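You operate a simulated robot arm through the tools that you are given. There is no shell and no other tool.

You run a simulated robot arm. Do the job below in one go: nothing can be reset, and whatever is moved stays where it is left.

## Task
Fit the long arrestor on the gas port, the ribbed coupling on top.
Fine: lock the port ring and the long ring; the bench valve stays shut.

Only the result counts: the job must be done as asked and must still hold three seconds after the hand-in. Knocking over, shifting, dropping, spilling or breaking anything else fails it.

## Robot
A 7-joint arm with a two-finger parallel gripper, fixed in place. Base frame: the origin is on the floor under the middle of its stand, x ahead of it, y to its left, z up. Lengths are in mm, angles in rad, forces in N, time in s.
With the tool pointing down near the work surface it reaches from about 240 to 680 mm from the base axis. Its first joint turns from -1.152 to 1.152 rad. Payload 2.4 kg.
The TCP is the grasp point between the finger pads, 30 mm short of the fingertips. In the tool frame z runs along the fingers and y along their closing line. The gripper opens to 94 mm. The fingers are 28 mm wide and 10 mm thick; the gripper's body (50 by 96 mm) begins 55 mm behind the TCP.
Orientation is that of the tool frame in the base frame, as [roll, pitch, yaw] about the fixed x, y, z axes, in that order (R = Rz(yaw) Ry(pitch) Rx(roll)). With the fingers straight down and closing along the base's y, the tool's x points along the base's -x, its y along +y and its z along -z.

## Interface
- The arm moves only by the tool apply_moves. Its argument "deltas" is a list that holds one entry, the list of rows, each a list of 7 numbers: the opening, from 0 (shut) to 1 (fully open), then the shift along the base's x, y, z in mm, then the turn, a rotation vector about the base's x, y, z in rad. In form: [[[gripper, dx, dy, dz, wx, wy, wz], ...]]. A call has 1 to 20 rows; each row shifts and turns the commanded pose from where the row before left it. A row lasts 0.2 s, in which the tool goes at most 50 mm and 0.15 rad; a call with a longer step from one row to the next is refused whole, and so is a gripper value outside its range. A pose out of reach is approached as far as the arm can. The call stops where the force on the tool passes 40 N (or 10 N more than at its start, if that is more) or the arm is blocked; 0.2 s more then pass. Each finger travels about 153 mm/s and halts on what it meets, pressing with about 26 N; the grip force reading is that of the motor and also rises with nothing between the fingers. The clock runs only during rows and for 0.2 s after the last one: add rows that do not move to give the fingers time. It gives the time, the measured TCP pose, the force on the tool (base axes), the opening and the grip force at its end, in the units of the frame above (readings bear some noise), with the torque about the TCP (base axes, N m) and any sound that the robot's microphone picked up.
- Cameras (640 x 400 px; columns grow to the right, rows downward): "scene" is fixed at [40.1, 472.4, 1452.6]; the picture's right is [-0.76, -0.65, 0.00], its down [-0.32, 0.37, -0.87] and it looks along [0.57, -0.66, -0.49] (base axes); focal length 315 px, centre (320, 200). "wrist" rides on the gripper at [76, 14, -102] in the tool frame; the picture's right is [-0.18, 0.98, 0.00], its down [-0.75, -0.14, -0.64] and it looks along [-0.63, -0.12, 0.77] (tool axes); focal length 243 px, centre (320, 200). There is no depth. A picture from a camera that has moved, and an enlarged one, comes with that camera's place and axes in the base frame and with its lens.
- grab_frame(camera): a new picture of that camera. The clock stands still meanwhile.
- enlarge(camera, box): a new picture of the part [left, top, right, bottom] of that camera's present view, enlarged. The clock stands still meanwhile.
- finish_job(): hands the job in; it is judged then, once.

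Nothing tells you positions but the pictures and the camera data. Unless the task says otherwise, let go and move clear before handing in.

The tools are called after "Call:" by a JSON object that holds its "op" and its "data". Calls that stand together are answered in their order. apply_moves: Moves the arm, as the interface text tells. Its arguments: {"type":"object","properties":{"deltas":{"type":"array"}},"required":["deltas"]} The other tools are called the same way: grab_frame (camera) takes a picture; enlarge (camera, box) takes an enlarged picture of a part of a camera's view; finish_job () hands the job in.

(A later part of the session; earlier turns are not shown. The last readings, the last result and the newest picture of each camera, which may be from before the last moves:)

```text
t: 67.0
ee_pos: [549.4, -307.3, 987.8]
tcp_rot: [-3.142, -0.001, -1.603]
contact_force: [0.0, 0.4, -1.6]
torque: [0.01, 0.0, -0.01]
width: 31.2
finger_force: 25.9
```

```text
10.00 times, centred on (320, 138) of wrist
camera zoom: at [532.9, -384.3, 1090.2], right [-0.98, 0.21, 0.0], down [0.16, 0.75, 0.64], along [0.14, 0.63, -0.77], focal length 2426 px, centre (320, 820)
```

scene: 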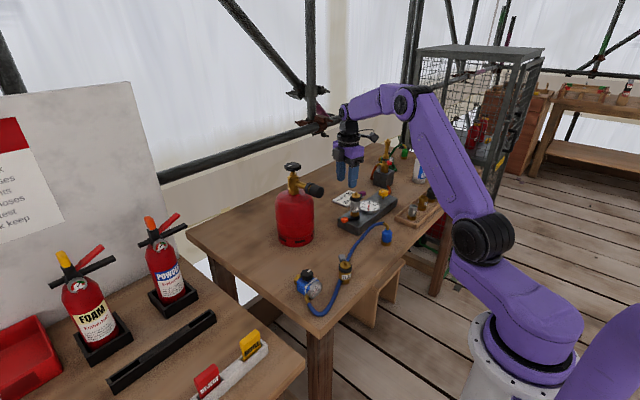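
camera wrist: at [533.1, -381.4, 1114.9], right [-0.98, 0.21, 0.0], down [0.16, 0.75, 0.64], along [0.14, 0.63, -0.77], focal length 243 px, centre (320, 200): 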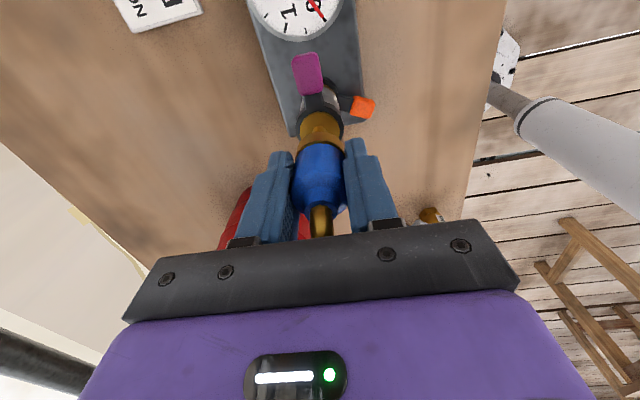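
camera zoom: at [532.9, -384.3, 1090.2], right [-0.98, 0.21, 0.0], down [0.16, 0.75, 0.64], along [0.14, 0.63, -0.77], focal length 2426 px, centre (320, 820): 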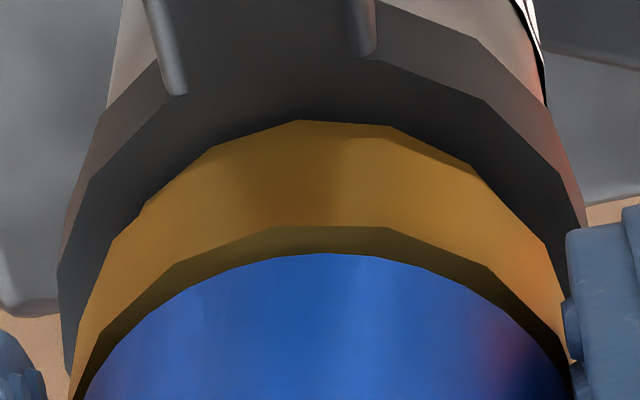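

Call:
{"op": "apply_moves", "data": {"deltas": [[[0.2, 0, 0, -1, 0, 0, 0], [0.2, 0, 0, 0, 0, 0, 0]]]}}

Call:
{"op": "apply_moves", "data": {"deltas": [[[0.2, 0, 0, -0.8, 0, 0, 0], [0.2, 0, 0, 0, 0, 0, 0]]]}}

Call:
{"op": "enlarge", "data": {"camera": "scene", "box": [345, 174, 369, 198]}}

```text
t: 67.6
ee_pos: [550.2, -308.2, 987.2]
tcp_rot: [3.141, 0.001, -1.604]
contact_force: [0.3, 0.4, -1.1]
torque: [0.02, -0.02, -0.03]
width: 31.1
finger_force: 26.2
```

```text
t: 68.2
ee_pos: [550.6, -307.0, 986.0]
tcp_rot: [3.14, 0.001, -1.602]
contact_force: [0.3, 0.1, -1.4]
torque: [0.02, 0.01, 0.02]
width: 31.2
finger_force: 25.9
```

```text
16.00 times, centred on (357, 186) of scene
camera zoom: at [40.1, 472.4, 1452.6], right [-0.76, -0.65, 0.0], down [-0.32, 0.37, -0.87], along [0.57, -0.66, -0.49], focal length 5035 px, centre (-272, 424)
```

zoom: 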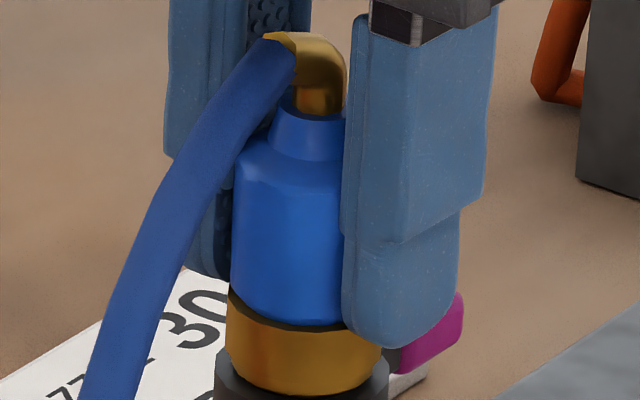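

Call:
{"op": "apply_moves", "data": {"deltas": [[[0.2, 0, 0, -0.8, 0, 0, 0], [0.2, 0, 0, 0, 0, 0, 0]]]}}

Call:
{"op": "apply_moves", "data": {"deltas": [[[0.2, 0, 0, -0.7, 0, 0, 0], [0.2, 0, 0, 0, 0, 0, 0]]]}}

Call:
{"op": "enlarge", "data": {"camera": "scene", "box": [345, 174, 369, 198]}}

Call:
{"op": "enlarge", "data": {"camera": "wrist", "box": [290, 118, 350, 158]}}

```text
t: 68.8
ee_pos: [550.5, -307.4, 985.9]
tcp_rot: [-3.14, 0.0, -1.601]
contact_force: [-0.4, 0.7, 0.2]
torque: [-0.02, -0.04, -0.01]
width: 31.4
finger_force: 26.2
```

```text
t: 69.4
ee_pos: [550.0, -306.8, 986.8]
tcp_rot: [-3.14, -0.003, -1.603]
contact_force: [-3.2, 1.5, 14.0]
torque: [0.2, 0.43, 0.0]
width: 31.0
finger_force: 26.0
```

```text
16.00 times, centred on (357, 186) of scene
camera zoom: at [39.7, 472.6, 1452.5], right [-0.76, -0.65, 0.0], down [-0.32, 0.37, -0.87], along [0.57, -0.66, -0.49], focal length 5035 px, centre (-272, 424)
```

zoom: 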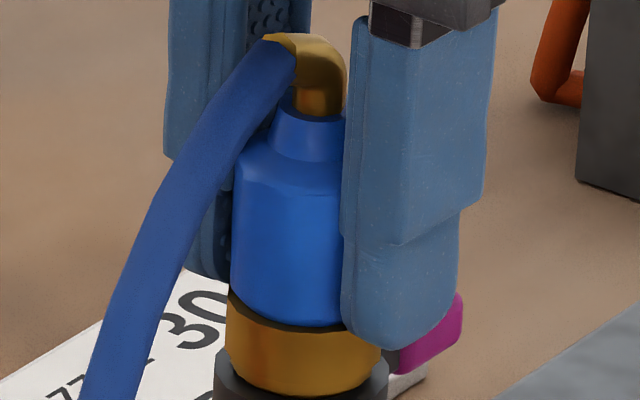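

```text
10.00 times, centred on (320, 138) of wrist
camera zoom: at [532.7, -384.3, 1088.3], right [-0.98, 0.21, 0.0], down [0.16, 0.75, 0.64], along [0.14, 0.63, -0.77], focal length 2426 px, centre (320, 820)
```

zoom: 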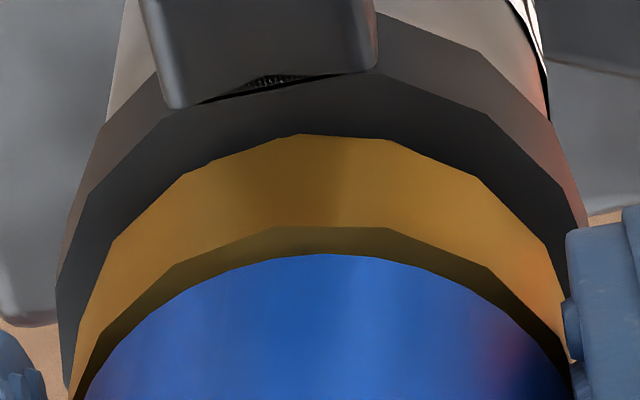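

The coupling is seated on the cone, with 14 N of contact and the base flush. I'll ease off slightly and open the fingers slowly, watching that it stays.

Call:
{"op": "apply_moves", "data": {"deltas": [[[0.2, 0, 0, 0.7, 0, 0, 0], [0.33, 0, 0, 0, 0, 0, 0], [0.36, 0, 0, 0, 0, 0, 0], [0.4, 0, 0, 0, 0, 0, 0], [0.4, 0, 0, 0, 0, 0, 0]]]}}

Call:
{"op": "enlarge", "data": {"camera": "scene", "box": [335, 165, 379, 205]}}

Call:
{"op": "grab_frame", "data": {"camera": "wrist"}}

```text
t: 70.6
ee_pos: [550.6, -309.1, 986.4]
tcp_rot: [3.141, 0.0, -1.602]
contact_force: [0.0, -0.9, 0.5]
torque: [-0.03, 0.01, 0.01]
width: 37.8
finger_force: 0.0
```

```text
10.00 times, centred on (357, 185) of scene
camera zoom: at [40.1, 472.4, 1452.6], right [-0.76, -0.65, 0.0], down [-0.32, 0.37, -0.87], along [0.57, -0.66, -0.49], focal length 3147 px, centre (-50, 350)
```

zoom: 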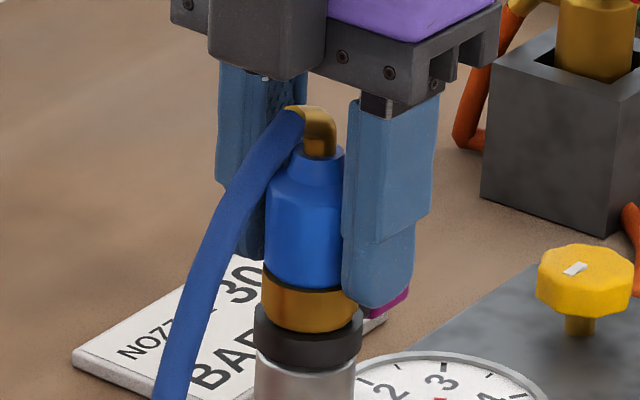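

```text
taken
camera wrist: at [532.8, -384.4, 1087.7], right [-0.98, 0.21, 0.0], down [0.16, 0.75, 0.64], along [0.14, 0.63, -0.77], focal length 243 px, centre (320, 200)
```

wrist: 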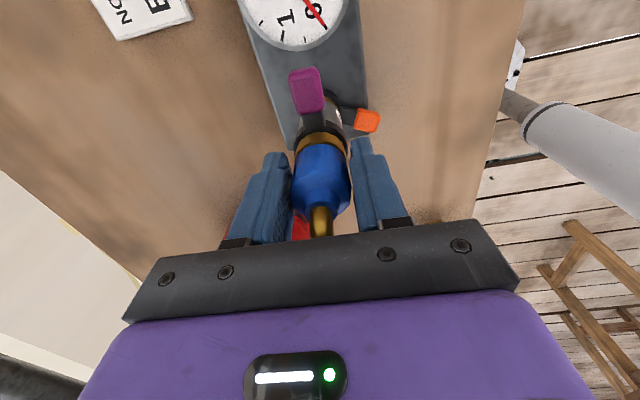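

The coupling stands on its own. I'll open wider, rise clear of the elbow and check everything.

Call:
{"op": "apply_moves", "data": {"deltas": [[[0.55, 0, 0, 0, 0, 0, 0], [0.55, 0, 0, 5, 0, 0, 0], [0.55, 0, 0, 20, 0, 0, 0], [0.55, 0, 0, 30, 0, 0, 0], [0.55, 0, 0, 30, 0, 0, 0], [0.55, 0, 0, 0, 0, 0, 0]]]}}

Call:
{"op": "enlarge", "data": {"camera": "scene", "box": [335, 165, 385, 225]}}

Call:
{"op": "enlarge", "data": {"camera": "scene", "box": [280, 160, 410, 320]}}

Call:
{"op": "grab_frame", "data": {"camera": "wrist"}}

```text
t: 72.0
ee_pos: [549.3, -308.7, 1072.1]
tcp_rot: [-3.141, 0.001, -1.603]
contact_force: [-0.6, -0.4, -0.6]
torque: [0.02, 0.04, 0.03]
width: 52.1
finger_force: 0.0
```

```text
6.67 times, centred on (360, 195) of scene
camera zoom: at [40.1, 472.4, 1452.6], right [-0.76, -0.65, 0.0], down [-0.32, 0.37, -0.87], along [0.57, -0.66, -0.49], focal length 2098 px, centre (53, 233)
```

zoom: 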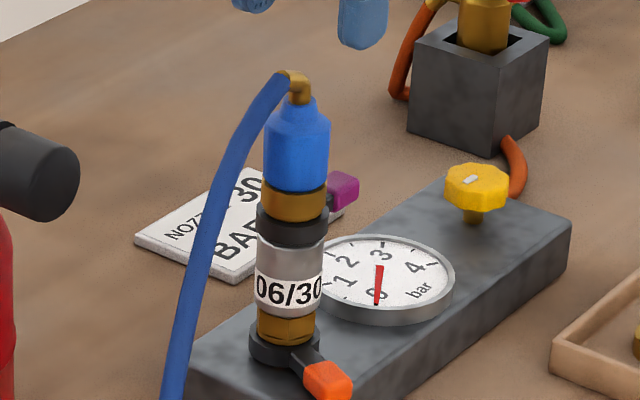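

```text
2.50 times, centred on (345, 240) of scene
camera zoom: at [40.1, 472.4, 1452.6], right [-0.76, -0.65, 0.0], down [-0.32, 0.37, -0.87], along [0.57, -0.66, -0.49], focal length 787 px, centre (258, 100)
```

zoom: 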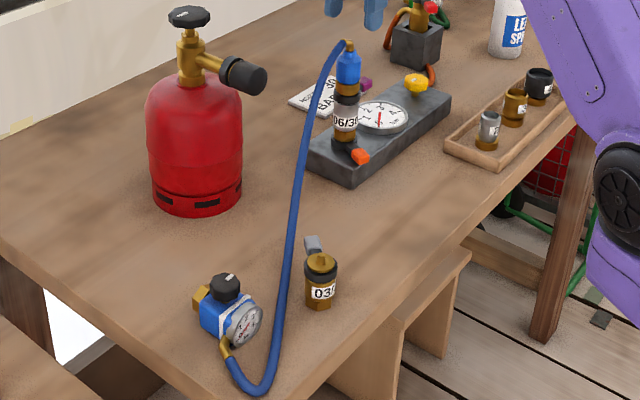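

```text
taken
camera wrist: at [533.0, -384.3, 1173.0], right [-0.98, 0.21, 0.0], down [0.16, 0.75, 0.64], along [0.14, 0.63, -0.77], focal length 243 px, centre (320, 200)
```

wrist: 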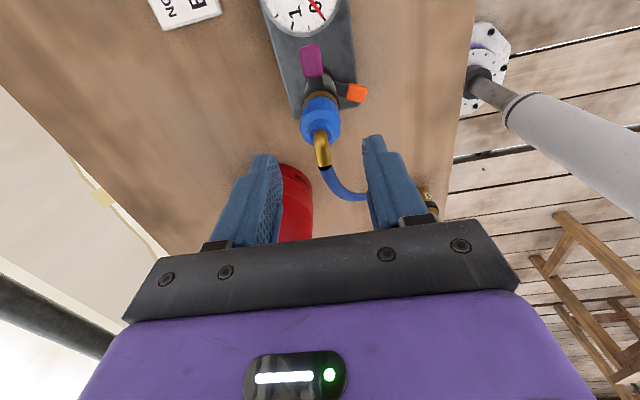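

The whole stack stands straight and nothing else has moved. The purple lever points to about -92°. I'll move over it and rotate the hand half a turn at height so the hand body stays outboard of the hose elbow.

Call:
{"op": "apply_moves", "data": {"deltas": [[[0.5, 0, -6, 2, 0, 0, -0.143], [0.5, 0, -8, 2, 0, 0, -0.143], [0.5, 0, -8, 0, 0, 0, -0.143], [0.5, 0, -8, 0, 0, 0, -0.143], [0.5, 0, -6, 0, 0, 0, -0.143], [0.5, 0, -3, 0, 0, 0, -0.143], [0.5, 0, 0, 0, 0, 0, -0.143], [0.5, 0, 0, 0, 0, 0, -0.143], [0.5, 0, 0, 0, 0, 0, -0.143], [0.5, 0, 0, 0, 0, 0, -0.143], [0.5, 0, 0, 0, 0, 0, -0.143]]]}}

Call:
{"op": "apply_moves", "data": {"deltas": [[[0.5, 0, 0, 0, 0, 0, -0.143], [0.5, 0, 0, 0, 0, 0, -0.143], [0.5, 0, 0, 0, 0, 0, -0.143], [0.5, 0, 0, 0, 0, 0, -0.143], [0.5, 0, 0, 0, 0, 0, -0.143], [0.5, 0, 0, 0, 0, 0, -0.143], [0.5, 0, 0, 0, 0, 0, -0.143], [0.5, 0, 0, 0, 0, 0, -0.143], [0.5, 0, 0, 0, 0, 0, -0.143], [0.5, 0, 0, 0, 0, 0, -0.143], [0.5, 0, 0, 0, 0, 0, -0.143], [0.5, 0, 0, 0, 0, 0, 0]]]}}

Call:
{"op": "grab_frame", "data": {"camera": "wrist"}}

Call:
{"op": "enlarge", "data": {"camera": "scene", "box": [320, 150, 400, 220]}}

```text
t: 74.4
ee_pos: [550.3, -345.7, 1074.7]
tcp_rot: [3.141, 0.0, 3.107]
contact_force: [0.0, 0.2, -0.7]
torque: [-0.01, 0.02, 0.0]
width: 47.2
finger_force: 0.2
```

```text
t: 77.0
ee_pos: [549.0, -345.9, 1075.1]
tcp_rot: [-3.142, -0.002, 1.534]
contact_force: [-0.6, 0.1, 1.0]
torque: [-0.01, 0.01, 0.02]
width: 47.4
finger_force: 0.0
```

```text
taken
camera wrist: at [566.7, -272.2, 1176.8], right [0.98, -0.22, 0.0], down [-0.17, -0.75, 0.64], along [-0.14, -0.63, -0.77], focal length 243 px, centre (320, 200)
```

wrist: 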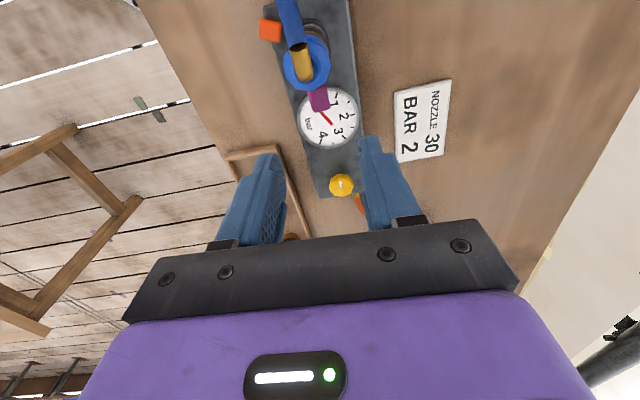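

```text
5.71 times, centred on (360, 185) of scene
camera zoom: at [40.1, 472.4, 1452.6], right [-0.76, -0.65, 0.0], down [-0.32, 0.37, -0.87], along [0.57, -0.66, -0.49], focal length 1798 px, centre (91, 286)
```

zoom: 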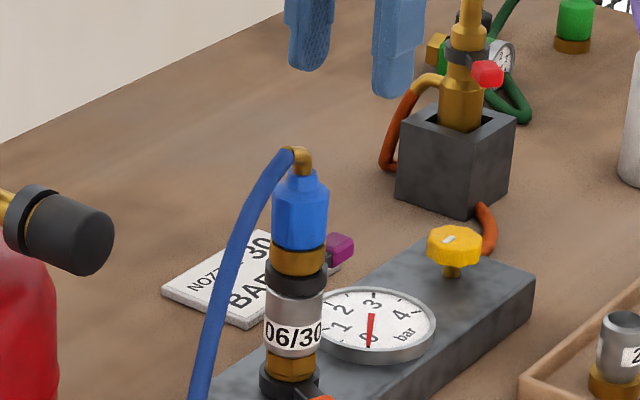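

Call:
{"op": "enlarge", "data": {"camera": "wrist", "box": [270, 40, 370, 120]}}

```text
5.00 times, centred on (320, 80) of wrist
camera zoom: at [566.7, -272.2, 1176.8], right [0.98, -0.22, 0.0], down [-0.17, -0.75, 0.64], along [-0.14, -0.63, -0.77], focal length 1213 px, centre (320, 800)
```

zoom: 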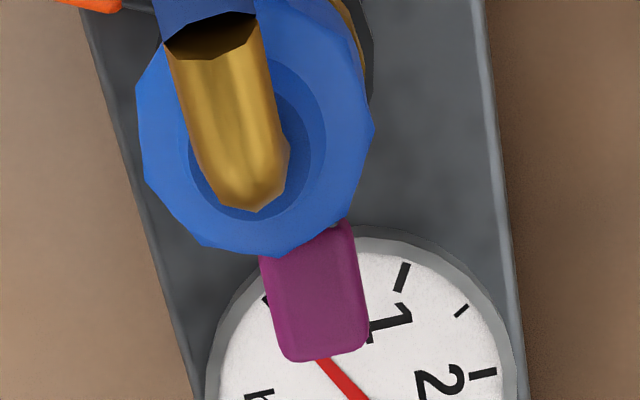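

The hand is aligned with the purple lever. I'll lower in stages around the lever, keeping clear of the coupling and elbow.

Call:
{"op": "apply_moves", "data": {"deltas": [[[0.5, 0, -1, -30, 0, 0, 0], [0.5, 0, -1, -30, 0, 0, 0], [0.45, 0, 0, -20, 0, 0, 0], [0.45, 0, 0, -12, 0, 0, 0], [0.45, 0, 0, 0, 0, 0, 0]]]}}

Call:
{"op": "grab_frame", "data": {"camera": "wrist"}}

Call:
{"op": "enlarge", "data": {"camera": "scene", "box": [325, 160, 385, 210]}}

```text
t: 78.2
ee_pos: [550.4, -349.2, 982.4]
tcp_rot: [-3.141, 0.001, 1.536]
contact_force: [0.2, 0.5, -0.5]
torque: [0.01, 0.0, 0.0]
width: 42.3
finger_force: 0.0
```

```text
taken
camera wrist: at [566.5, -274.5, 1084.8], right [0.98, -0.22, 0.0], down [-0.17, -0.75, 0.64], along [-0.14, -0.63, -0.77], focal length 243 px, centre (320, 200)
```

wrist: 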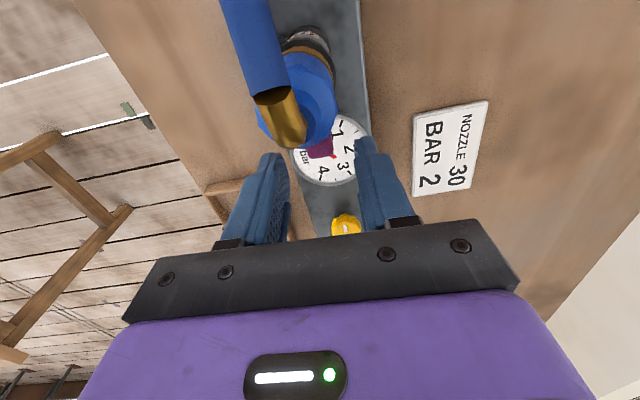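

```text
8.00 times, centred on (355, 185) of scene
camera zoom: at [40.1, 472.4, 1452.6], right [-0.76, -0.65, 0.0], down [-0.32, 0.37, -0.87], along [0.57, -0.66, -0.49], focal length 2518 px, centre (40, 320)
```

zoom: 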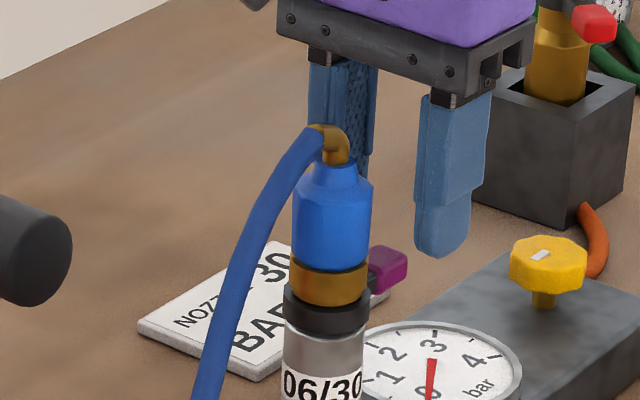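

Call:
{"op": "apply_moves", "data": {"deltas": [[[0.42, 0, 0, -7, 0, 0, 0], [0.4, 0, 0, -4, 0, 0, 0], [0.4, 0, 0, -4, 0, 0, 0], [0.4, 0, 0, 0, 0, 0, 0]]]}}

Call:
{"op": "grab_frame", "data": {"camera": "wrist"}}

Call:
{"op": "enlarge", "data": {"camera": "scene", "box": [335, 165, 385, 205]}}

```text
t: 79.2
ee_pos: [549.8, -348.7, 969.0]
tcp_rot: [-3.141, -0.001, 1.535]
contact_force: [0.2, -0.5, -0.5]
torque: [-0.02, 0.01, -0.01]
width: 37.8
finger_force: 0.1
```

```text
taken
camera wrist: at [566.7, -274.2, 1070.4], right [0.98, -0.22, 0.0], down [-0.17, -0.75, 0.64], along [-0.14, -0.63, -0.77], focal length 243 px, centre (320, 200)
```

wrist: 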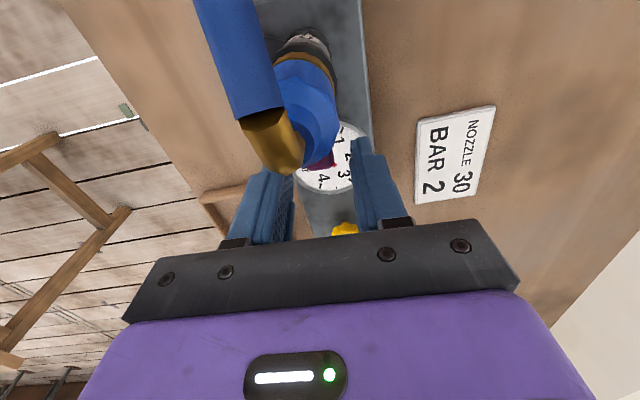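

```text
10.00 times, centred on (360, 185) of scene
camera zoom: at [40.1, 472.4, 1452.6], right [-0.76, -0.65, 0.0], down [-0.32, 0.37, -0.87], along [0.57, -0.66, -0.49], focal length 3147 px, centre (-80, 350)
```

zoom: 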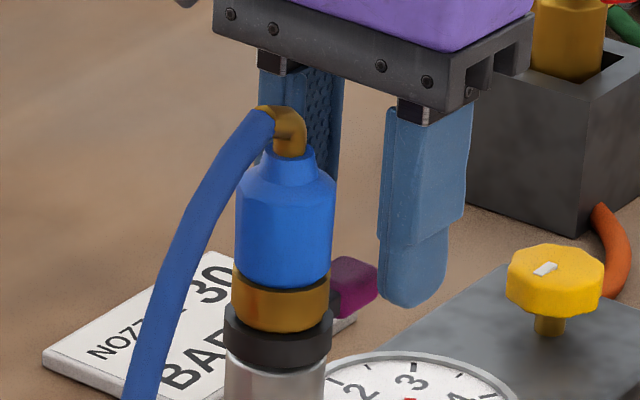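

Call:
{"op": "apply_moves", "data": {"deltas": [[[0.35, 0, 0, -2, 0, 0, 0], [0.3, 0, 0, -1, 0, 0, 0], [0.26, 0, 0, 0, 0, 0, 0], [0.24, 0, 0, 0, 0, 0, 0], [0.24, 0, 0, 0, 0, 0, 0]]]}}

Call:
{"op": "enlarge", "data": {"camera": "wrist", "box": [260, 120, 380, 240]}}

Call:
{"op": "enlarge", "data": {"camera": "scene", "box": [340, 170, 380, 200]}}

```text
t: 80.4
ee_pos: [550.1, -348.8, 964.5]
tcp_rot: [3.14, 0.002, 1.535]
contact_force: [0.1, 0.4, 1.3]
torque: [0.0, -0.02, -0.02]
width: 22.6
finger_force: 0.0
```

```text
3.33 times, centred on (320, 180) of wrist
camera zoom: at [566.6, -274.2, 1067.0], right [0.98, -0.22, 0.0], down [-0.17, -0.75, 0.64], along [-0.14, -0.63, -0.77], focal length 809 px, centre (320, 267)
```

zoom: 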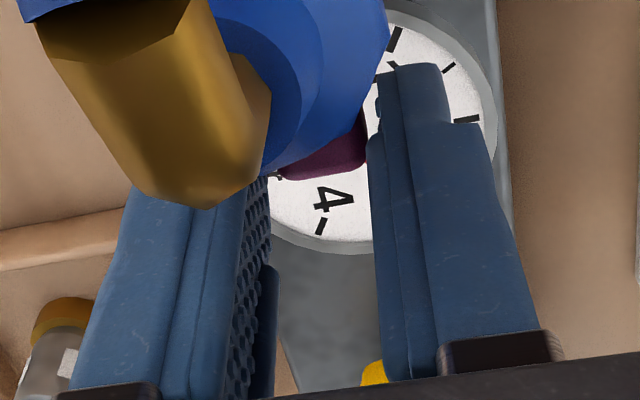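

```text
13.33 times, centred on (360, 185) of scene
camera zoom: at [40.1, 472.4, 1452.6], right [-0.76, -0.65, 0.0], down [-0.32, 0.37, -0.87], along [0.57, -0.66, -0.49], focal length 4196 px, centre (-213, 400)
```

zoom: 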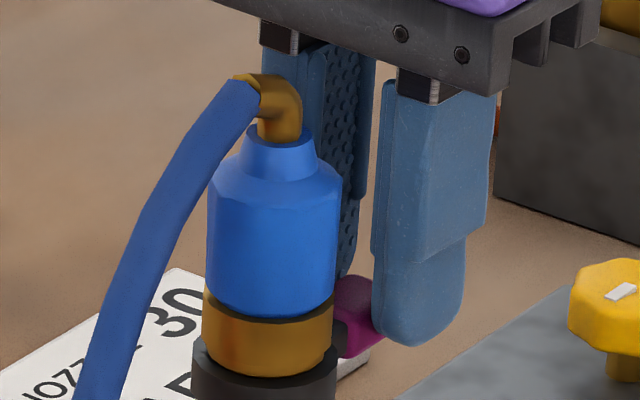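

The fingers straddle the purple lever with clearance. Testing counter-clockwise, as on the port ring, in small arc steps.

Call:
{"op": "apply_moves", "data": {"deltas": [[[0.24, 2.55, 0.1, 0, 0, 0, 0.06], [0.24, 2.6, 0.2, 0, 0, 0, 0.06], [0.24, 0, 0, 0, 0, 0, 0]]]}}

Call:
{"op": "enlarge", "data": {"camera": "scene", "box": [340, 170, 380, 200]}}

```text
t: 81.2
ee_pos: [555.2, -348.5, 964.7]
tcp_rot: [3.141, 0.001, 1.656]
contact_force: [-0.5, -0.4, -0.4]
torque: [-0.02, 0.04, -0.01]
width: 23.0
finger_force: 0.1
```

```text
13.33 times, centred on (360, 185) of scene
camera zoom: at [40.1, 472.4, 1452.6], right [-0.76, -0.65, 0.0], down [-0.32, 0.37, -0.87], along [0.57, -0.66, -0.49], focal length 4196 px, centre (-213, 400)
```

zoom: 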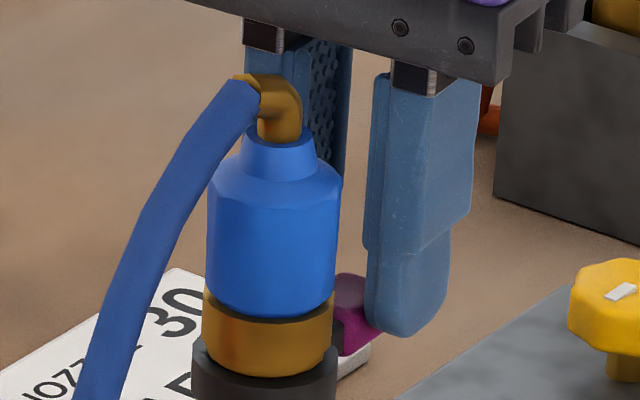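

Call:
{"op": "apply_moves", "data": {"deltas": [[[0.24, 2.5, 0.4, 0, 0, 0, 0.06], [0.24, 2.6, 0.5, 0, 0, 0, 0.06], [0.24, 2.5, 0.7, 0, 0, 0, 0.06], [0.24, 0, 0, 0, 0, 0, 0]]]}}

Call:
{"op": "enlarge", "data": {"camera": "scene", "box": [340, 170, 380, 200]}}

Call:
{"op": "grab_frame", "data": {"camera": "wrist"}}

```text
t: 82.2
ee_pos: [563.8, -345.9, 965.9]
tcp_rot: [-3.141, 0.0, 1.839]
contact_force: [-0.1, -0.1, -0.1]
torque: [-0.01, -0.02, 0.01]
width: 22.4
finger_force: 0.2
```

```text
13.33 times, centred on (360, 185) of scene
camera zoom: at [40.1, 472.4, 1452.6], right [-0.76, -0.65, 0.0], down [-0.32, 0.37, -0.87], along [0.57, -0.66, -0.49], focal length 4196 px, centre (-213, 400)
```

zoom: 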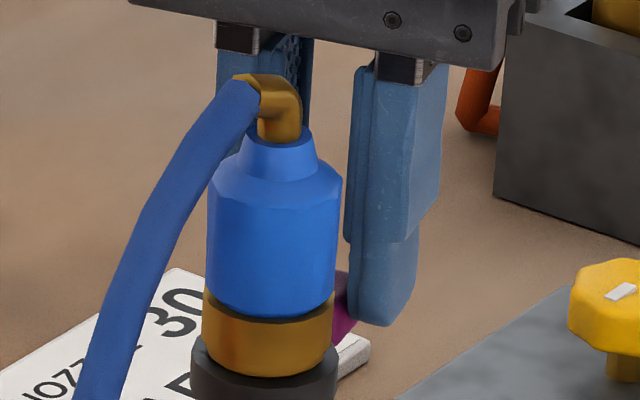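

```text
taken
camera wrist: at [555.9, -270.7, 1067.0], right [1.0, 0.08, 0.0], down [0.06, -0.76, 0.64], along [0.05, -0.64, -0.77], focal length 243 px, centre (320, 200)
```

wrist: 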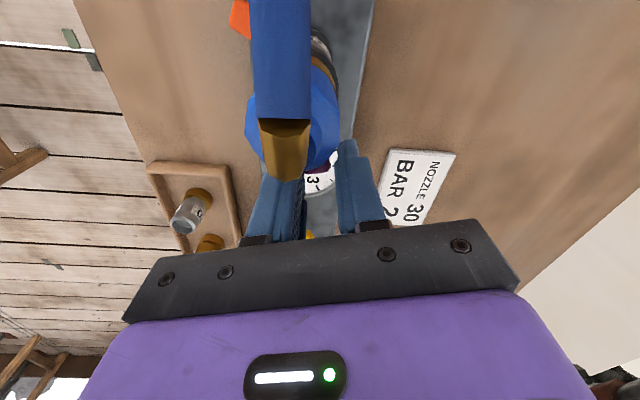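

Call:
{"op": "apply_moves", "data": {"deltas": [[[0.24, 3.25, 1.15, 0, 0, 0, 0.08], [0.24, 3.15, 1.4, 0, 0, 0, 0.08], [0.24, 3.0, 1.65, 0, 0, 0, 0.08], [0.24, 2.8, 1.85, 0, 0, 0, 0.08], [0.24, 0, 0, 0, 0, 0, 0]]]}}

Call:
{"op": "enlarge", "data": {"camera": "scene", "box": [335, 165, 380, 200]}}

Call:
{"op": "grab_frame", "data": {"camera": "wrist"}}

```text
t: 83.4
ee_pos: [576.3, -341.0, 965.7]
tcp_rot: [3.14, 0.0, 2.157]
contact_force: [-1.6, 0.2, -0.5]
torque: [0.0, 0.01, -0.01]
width: 22.7
finger_force: 0.0
```

```text
11.43 times, centred on (358, 182) of scene
camera zoom: at [40.1, 472.4, 1452.6], right [-0.76, -0.65, 0.0], down [-0.32, 0.37, -0.87], along [0.57, -0.66, -0.49], focal length 3596 px, centre (-109, 400)
```

zoom: 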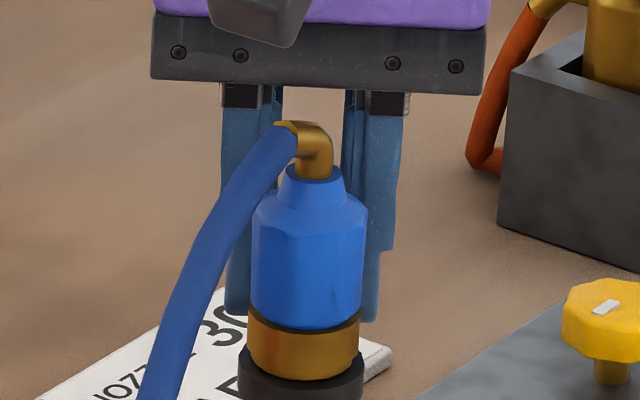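

```text
taken
camera wrist: at [544.3, -270.4, 1066.9], right [0.92, 0.39, 0.0], down [0.3, -0.71, 0.64], along [0.25, -0.59, -0.77], focal length 243 px, centre (320, 200)
```

wrist: 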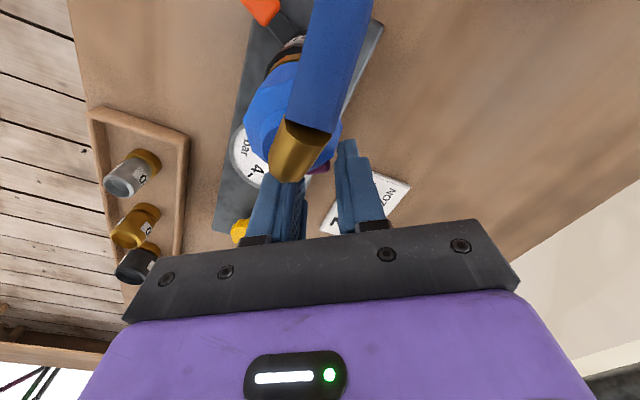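

Call:
{"op": "apply_moves", "data": {"deltas": [[[0.24, 2.7, 2.1, 0, 0, 0, 0.08], [0.24, 2.55, 2.35, 0, 0, 0, 0.08], [0.24, 2.35, 2.5, 0, 0, 0, 0.08], [0.24, 2.15, 2.7, 0, 0, 0, 0.08], [0.24, 0, 0, 0, 0, 0, 0]]]}}

Call:
{"op": "enlarge", "data": {"camera": "scene", "box": [335, 165, 380, 200]}}

Call:
{"op": "grab_frame", "data": {"camera": "wrist"}}

```text
t: 84.6
ee_pos: [584.6, -330.8, 963.7]
tcp_rot: [-3.141, 0.0, 2.474]
contact_force: [-0.5, 0.6, 0.4]
torque: [0.0, 0.01, 0.02]
width: 22.7
finger_force: 0.2
```

```text
11.43 times, centred on (358, 182) of scene
camera zoom: at [40.1, 472.4, 1452.6], right [-0.76, -0.65, 0.0], down [-0.32, 0.37, -0.87], along [0.57, -0.66, -0.49], focal length 3596 px, centre (-109, 400)
```

zoom: 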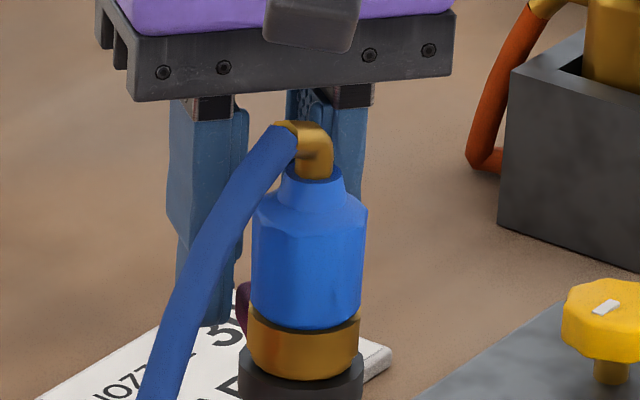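

```text
taken
camera wrist: at [532.9, -274.0, 1066.7], right [0.75, 0.66, 0.0], down [0.51, -0.58, 0.64], along [0.42, -0.48, -0.77], focal length 243 px, centre (320, 200)
```

wrist: 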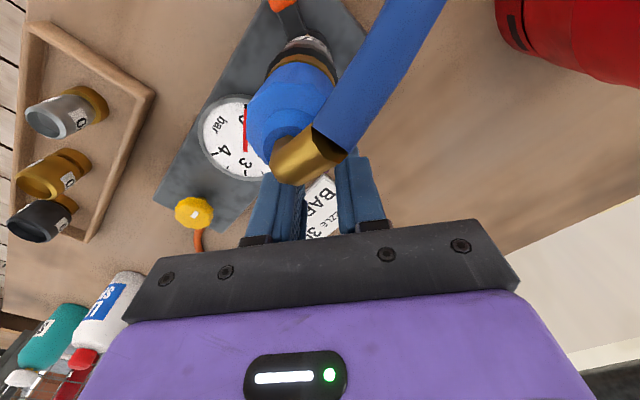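

Call:
{"op": "apply_moves", "data": {"deltas": [[[0.24, 1.9, 2.85, 0, 0, 0, 0.08], [0.24, 1.7, 3.0, 0, 0, 0, 0.08], [0.24, 1.45, 3.1, 0, 0, 0, 0.08], [0.24, 0, 0, 0, 0, 0, 0]]]}}

Call:
{"op": "enlarge", "data": {"camera": "scene", "box": [335, 165, 380, 200]}}

Call:
{"op": "grab_frame", "data": {"camera": "wrist"}}

```text
t: 85.6
ee_pos: [590.6, -321.2, 964.2]
tcp_rot: [3.141, 0.001, 2.716]
contact_force: [0.0, 0.3, -0.1]
torque: [-0.01, -0.02, -0.02]
width: 22.5
finger_force: 0.1
```

```text
11.43 times, centred on (358, 182) of scene
camera zoom: at [40.1, 472.4, 1452.6], right [-0.76, -0.65, 0.0], down [-0.32, 0.37, -0.87], along [0.57, -0.66, -0.49], focal length 3596 px, centre (-109, 400)
```

zoom: 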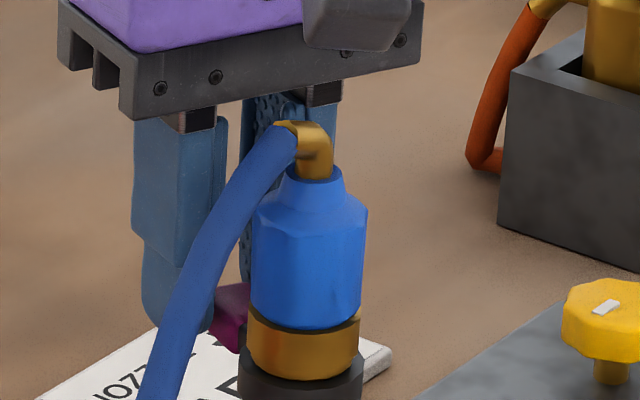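

```text
taken
camera wrist: at [525.6, -278.5, 1066.7], right [0.57, 0.82, 0.0], down [0.63, -0.44, 0.64], along [0.53, -0.37, -0.77], focal length 243 px, centre (320, 200)
```

wrist: 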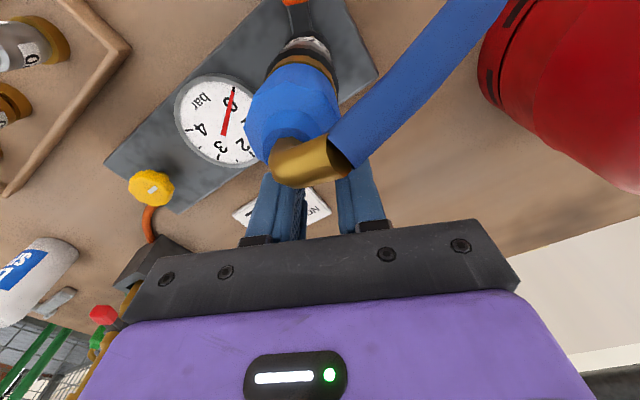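

Call:
{"op": "apply_moves", "data": {"deltas": [[[0.24, 1.15, 3.2, 0, 0, 0, 0.08], [0.24, 0, 0, 0, 0, 0, 0]]]}}

Call:
{"op": "apply_moves", "data": {"deltas": [[[0.24, 0.9, 3.3, 0, 0, 0, 0.08], [0.24, 0, 0, 0, 0, 0, 0]]]}}

Call:
{"op": "enlarge", "data": {"camera": "scene", "box": [335, 165, 380, 200]}}

```text
t: 86.2
ee_pos: [590.6, -317.4, 964.9]
tcp_rot: [-3.141, 0.0, 2.797]
contact_force: [-0.2, 0.4, -0.7]
torque: [0.01, 0.04, 0.0]
width: 22.6
finger_force: 0.0
```

```text
t: 86.8
ee_pos: [591.8, -314.2, 965.5]
tcp_rot: [-3.141, 0.0, 2.877]
contact_force: [-0.4, -0.7, 0.7]
torque: [0.02, -0.02, 0.02]
width: 22.7
finger_force: 0.1
```

```text
11.43 times, centred on (358, 182) of scene
camera zoom: at [40.1, 472.4, 1452.6], right [-0.76, -0.65, 0.0], down [-0.32, 0.37, -0.87], along [0.57, -0.66, -0.49], focal length 3596 px, centre (-109, 400)
```

zoom: 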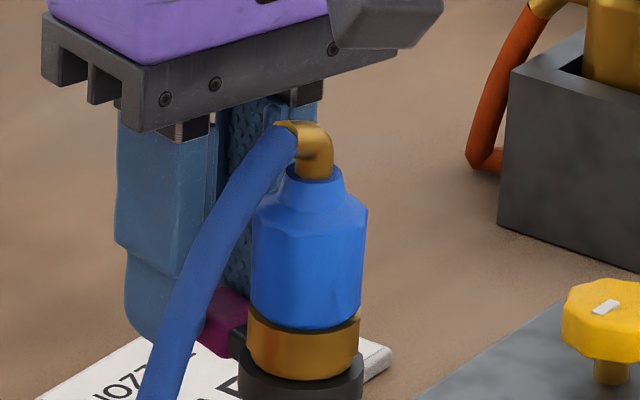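

Call:
{"op": "apply_moves", "data": {"deltas": [[[0.24, 0.65, 3.4, 0, 0, 0, 0.08], [0.24, 0, 0, 0, 0, 0, 0]]]}}

Call:
{"op": "enlarge", "data": {"camera": "scene", "box": [335, 165, 380, 200]}}

```text
t: 87.4
ee_pos: [591.8, -313.0, 964.1]
tcp_rot: [-3.141, 0.0, 2.956]
contact_force: [0.1, -0.2, -0.4]
torque: [0.0, 0.04, 0.01]
width: 22.5
finger_force: 0.2
```

```text
11.43 times, centred on (358, 182) of scene
camera zoom: at [40.1, 472.4, 1452.6], right [-0.76, -0.65, 0.0], down [-0.32, 0.37, -0.87], along [0.57, -0.66, -0.49], focal length 3596 px, centre (-109, 400)
```

zoom: 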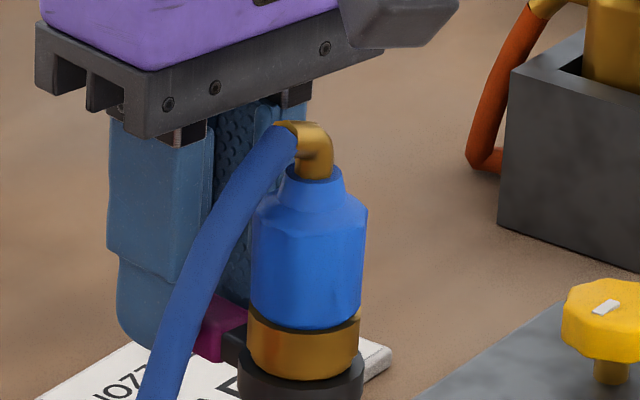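

Call:
{"op": "apply_moves", "data": {"deltas": [[[0.24, 0.27, 2.2, 0, 0, 0, 0.05], [0.24, 0, 0, 0, 0, 0, 0]]]}}

Call:
{"op": "apply_moves", "data": {"deltas": [[[0.24, 0.16, 2.2, 0, 0, 0, 0.05], [0.24, 0, 0, 0, 0, 0, 0]]]}}

Call:
{"op": "enlarge", "data": {"camera": "scene", "box": [335, 165, 380, 200]}}

Call:
{"op": "grab_frame", "data": {"camera": "wrist"}}

```text
t: 88.0
ee_pos: [593.2, -310.1, 964.1]
tcp_rot: [-3.141, -0.002, 3.007]
contact_force: [0.3, 0.3, 0.5]
torque: [-0.01, -0.02, 0.0]
width: 22.6
finger_force: 0.2
```

```text
t: 88.6
ee_pos: [592.2, -308.8, 965.0]
tcp_rot: [-3.142, 0.0, 3.054]
contact_force: [-1.8, -3.2, -0.5]
torque: [-0.06, 0.05, -0.06]
width: 24.6
finger_force: 1.4
```

```text
11.43 times, centred on (358, 182) of scene
camera zoom: at [40.0, 472.3, 1452.6], right [-0.76, -0.65, 0.0], down [-0.32, 0.37, -0.87], along [0.57, -0.66, -0.49], focal length 3596 px, centre (-109, 400)
```

zoom: 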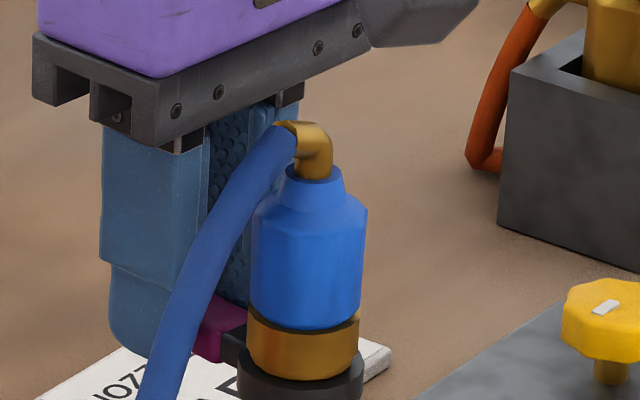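

```text
taken
camera wrist: at [517.3, -288.9, 1066.5], right [0.27, 0.96, 0.0], down [0.74, -0.21, 0.64], along [0.62, -0.17, -0.77], focal length 243 px, centre (320, 200)
```

wrist: 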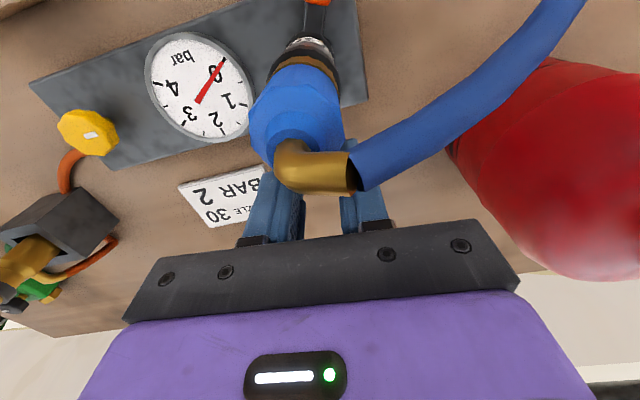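

Resistance starts here: the finger is pushed back at 3 N. I'll press a bit further to make sure the lever is fully against its stop.

Call:
{"op": "apply_moves", "data": {"deltas": [[[0.24, 0.1, 2.0, 0, 0, 0, 0.04], [0.24, 0, 0, 0, 0, 0, 0]]]}}

Call:
{"op": "apply_moves", "data": {"deltas": [[[0.24, 0, 1.5, 0, 0, 0, 0.0], [0.24, 0, 0, 0, 0, 0, 0]]]}}

Call:
{"op": "enlarge", "data": {"camera": "scene", "box": [335, 165, 380, 200]}}

```text
t: 89.2
ee_pos: [592.3, -306.9, 965.2]
tcp_rot: [-3.14, 0.0, 3.095]
contact_force: [-3.9, -8.7, -0.3]
torque: [-0.21, 0.12, -0.11]
width: 26.7
finger_force: 4.1
```

```text
t: 89.8
ee_pos: [593.0, -306.1, 963.0]
tcp_rot: [-3.141, 0.0, 3.095]
contact_force: [-2.0, -12.2, -2.4]
torque: [-0.29, -0.02, -0.14]
width: 29.7
finger_force: 5.9
```

```text
11.43 times, centred on (358, 182) of scene
camera zoom: at [40.1, 472.0, 1452.7], right [-0.76, -0.65, 0.0], down [-0.32, 0.37, -0.87], along [0.57, -0.66, -0.49], focal length 3596 px, centre (-109, 400)
```

zoom: 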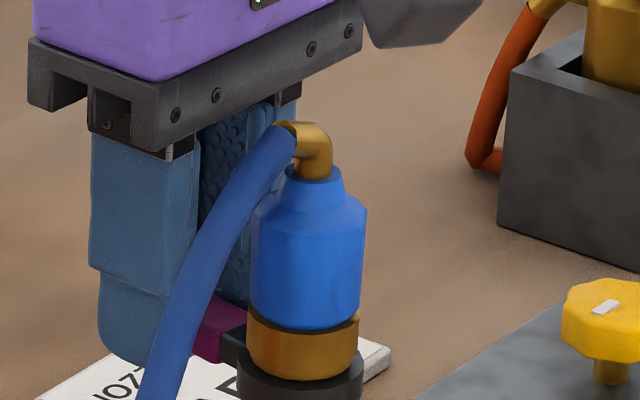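

The lever is firmly at its stop, same as the port ring. I'll back off, open slightly and rise straight up.

Call:
{"op": "apply_moves", "data": {"deltas": [[[0.24, 0, -3, 0, 0, 0, 0], [0.24, 0, -2.5, 0, 0, 0, 0], [0.33, 0, 0, 0, 0, 0, 0], [0.33, 0, 0, 8, 0, 0, 0], [0.33, 0, 0, 25, 0, 0, 0], [0.33, 0, 0, 35, 0, 0, 0], [0.33, 0, 0, 35, 0, 0, 0], [0.33, 0, 0, 0, 0, 0, 0]]]}}

Call:
{"op": "grab_frame", "data": {"camera": "wrist"}}

Call:
{"op": "enlarge", "data": {"camera": "scene", "box": [330, 160, 385, 225]}}

Call:
{"op": "grab_frame", "data": {"camera": "scene"}}

```text
t: 91.6
ee_pos: [593.4, -308.8, 1067.4]
tcp_rot: [-3.141, -0.001, 3.096]
contact_force: [0.4, -0.6, -0.2]
torque: [-0.02, 0.02, 0.0]
width: 31.1
finger_force: 0.0
```

```text
taken
camera wrist: at [517.1, -293.0, 1169.1], right [0.23, 0.97, 0.0], down [0.75, -0.18, 0.64], along [0.62, -0.15, -0.77], focal length 243 px, centre (320, 200)
```

wrist: 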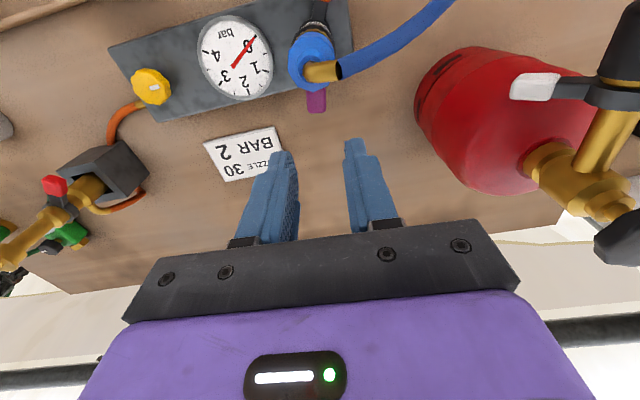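

```text
6.15 times, centred on (358, 192) of scene
camera zoom: at [40.1, 472.4, 1452.6], right [-0.76, -0.65, 0.0], down [-0.32, 0.37, -0.87], along [0.57, -0.66, -0.49], focal length 1937 px, centre (89, 246)
```

zoom: 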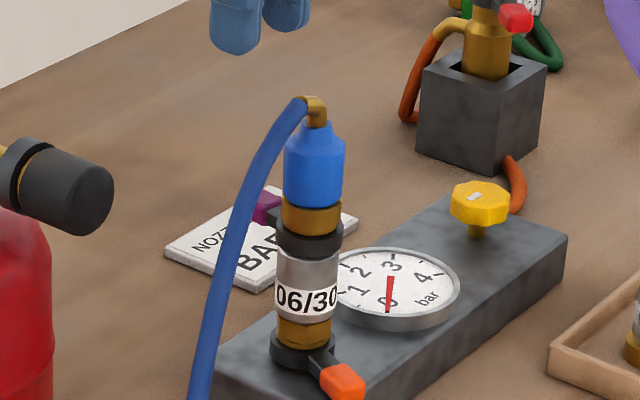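

```text
taken
```

scene: 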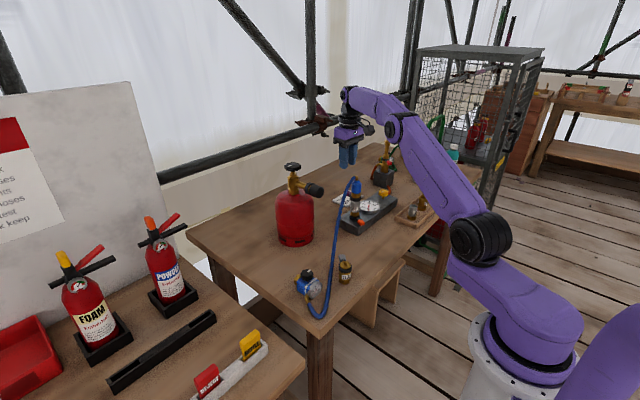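

Both rings are at their closed stops and the stack is straight. As with the arrestor, I'll confirm the coupling is held by regripping it and making a tiny test pull.

Call:
{"op": "apply_moves", "data": {"deltas": [[[0.5, -2, 0, 6, 0, 0, 0.144], [0.55, -4, 0, 2, 0, 0, 0.144], [0.55, -4, 0, 0, 0, 0, 0.144], [0.55, -4, 0, 0, 0, 0, 0.144], [0.55, -4, 0, 0, 0, 0, 0.144], [0.55, -4, 0, 0, 0, 0, 0.144], [0.55, -4, 0, 0, 0, 0, 0.144], [0.55, -5, 0, 0, 0, 0, 0.144], [0.55, -4, 0, 0, 0, 0, 0.144], [0.55, -4, 0.6, 0, 0, 0, 0.144], [0.55, -4, 0.6, 0, 0, 0, 0.144], [0.55, 0, 0, 0, 0, 0, 0]]]}}

Call:
{"op": "grab_frame", "data": {"camera": "wrist"}}

Call:
{"op": "enlarge", "data": {"camera": "wrist", "box": [270, 70, 370, 140]}}

Call:
{"op": "enlarge", "data": {"camera": "scene", "box": [325, 145, 385, 215]}}

```text
t: 94.2
ee_pos: [550.4, -308.4, 1076.0]
tcp_rot: [-3.141, 0.001, -1.602]
contact_force: [0.4, -0.2, -0.2]
torque: [-0.01, 0.01, 0.0]
width: 51.8
finger_force: 0.1
```

```text
taken
camera wrist: at [532.9, -385.2, 1178.0], right [-0.98, 0.21, 0.0], down [0.16, 0.75, 0.64], along [0.14, 0.63, -0.77], focal length 243 px, centre (320, 200)
```

wrist: 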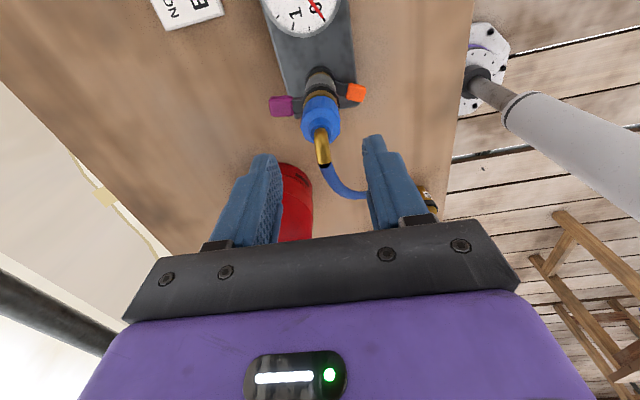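

```text
5.71 times, centred on (320, 105) of wrist
camera zoom: at [532.9, -385.2, 1178.0], right [-0.98, 0.21, 0.0], down [0.16, 0.75, 0.64], along [0.14, 0.63, -0.77], focal length 1386 px, centre (320, 743)
```

zoom: 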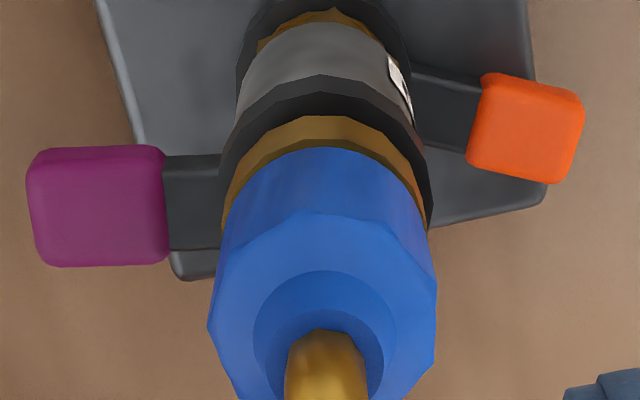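

```text
5.71 times, centred on (355, 180) of scene
camera zoom: at [40.1, 472.4, 1452.6], right [-0.76, -0.65, 0.0], down [-0.32, 0.37, -0.87], along [0.57, -0.66, -0.49], focal length 1798 px, centre (120, 314)
```

zoom: 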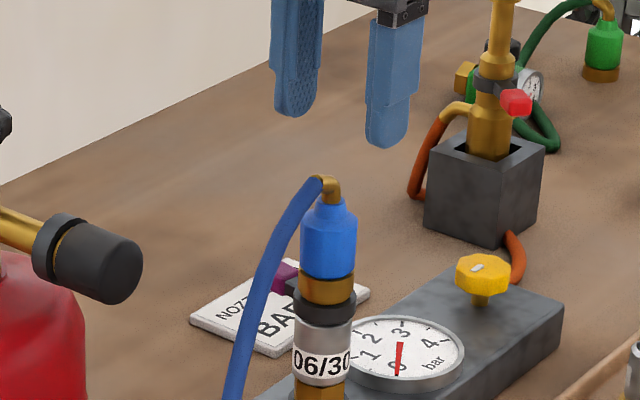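

Call:
{"op": "apply_moves", "data": {"deltas": [[[0.55, 0, 0.5, -30, 0, 0, 0], [0.55, 0, 0, -30, 0, 0, 0], [0.5, 0, 0, -20, 0, 0, 0], [0.5, 0, 0, -7, 0, 0, 0], [0.5, 0, 0, 0, 0, 0, 0]]]}}

Call:
{"op": "enlarge", "data": {"camera": "scene", "box": [335, 165, 379, 205]}}

Call:
{"op": "grab_frame", "data": {"camera": "wrist"}}

```text
t: 95.4
ee_pos: [548.7, -307.4, 989.1]
tcp_rot: [-3.14, 0.001, -1.603]
contact_force: [0.2, 0.1, -0.3]
torque: [-0.01, 0.02, -0.02]
width: 47.0
finger_force: 0.1
```

```text
10.00 times, centred on (357, 185) of scene
camera zoom: at [40.1, 472.4, 1452.6], right [-0.76, -0.65, 0.0], down [-0.32, 0.37, -0.87], along [0.57, -0.66, -0.49], focal length 3147 px, centre (-50, 350)
```

zoom: 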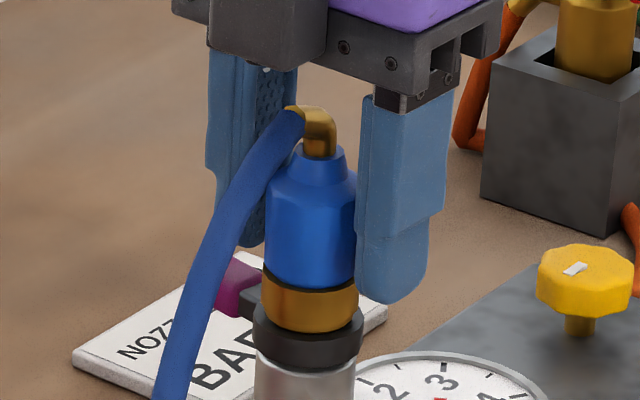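

```text
taken
camera wrist: at [532.2, -384.3, 1091.0], right [-0.98, 0.22, 0.0], down [0.17, 0.75, 0.64], along [0.14, 0.63, -0.77], focal length 243 px, centre (320, 200)
```

wrist: 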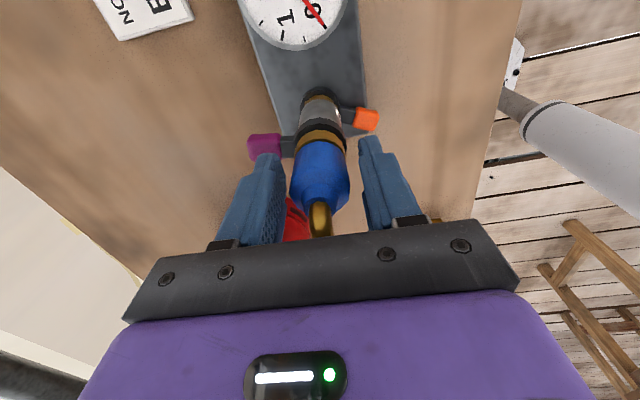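

Centred with the fingers above the purple lever. I'll close gently and make a small 1 mm pull.

Call:
{"op": "apply_moves", "data": {"deltas": [[[0.42, 0, 0, 0, 0, 0, 0], [0.37, 0, 0, 0, 0, 0, 0], [0.3, 0, 0, 0, 0, 0, 0], [0.2, 0, 0, 0, 0, 0, 0], [0.2, 0, 0, 0, 0, 0, 0]]]}}

Call:
{"op": "apply_moves", "data": {"deltas": [[[0.2, 0, 0, 0.7, 0, 0, 0], [0.2, 0, 0, 0.5, 0, 0, 0], [0.2, 0, 0, 0, 0, 0, 0]]]}}

Call:
{"op": "enlarge", "data": {"camera": "scene", "box": [335, 165, 379, 205]}}

```text
t: 96.6
ee_pos: [551.0, -306.5, 988.8]
tcp_rot: [-3.14, 0.0, -1.602]
contact_force: [4.7, -1.3, 0.5]
torque: [-0.03, -0.06, -0.04]
width: 31.2
finger_force: 26.3
```

```text
t: 97.4
ee_pos: [550.7, -308.5, 989.3]
tcp_rot: [3.139, 0.002, -1.604]
contact_force: [5.2, -0.9, -10.3]
torque: [-0.2, -0.5, -0.05]
width: 31.1
finger_force: 25.5
```

```text
10.00 times, centred on (357, 185) of scene
camera zoom: at [40.4, 472.3, 1452.6], right [-0.76, -0.65, 0.0], down [-0.32, 0.37, -0.87], along [0.57, -0.66, -0.49], focal length 3147 px, centre (-50, 350)
```

zoom: 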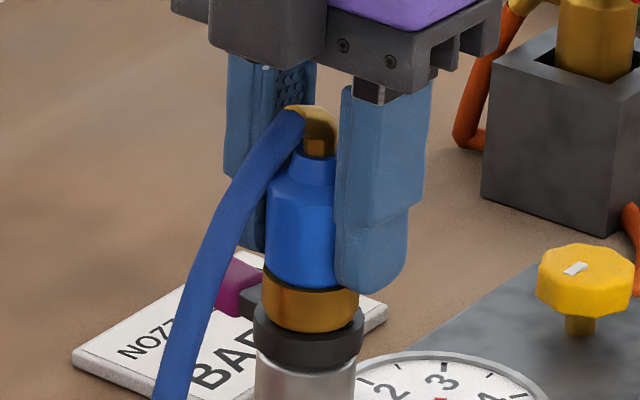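

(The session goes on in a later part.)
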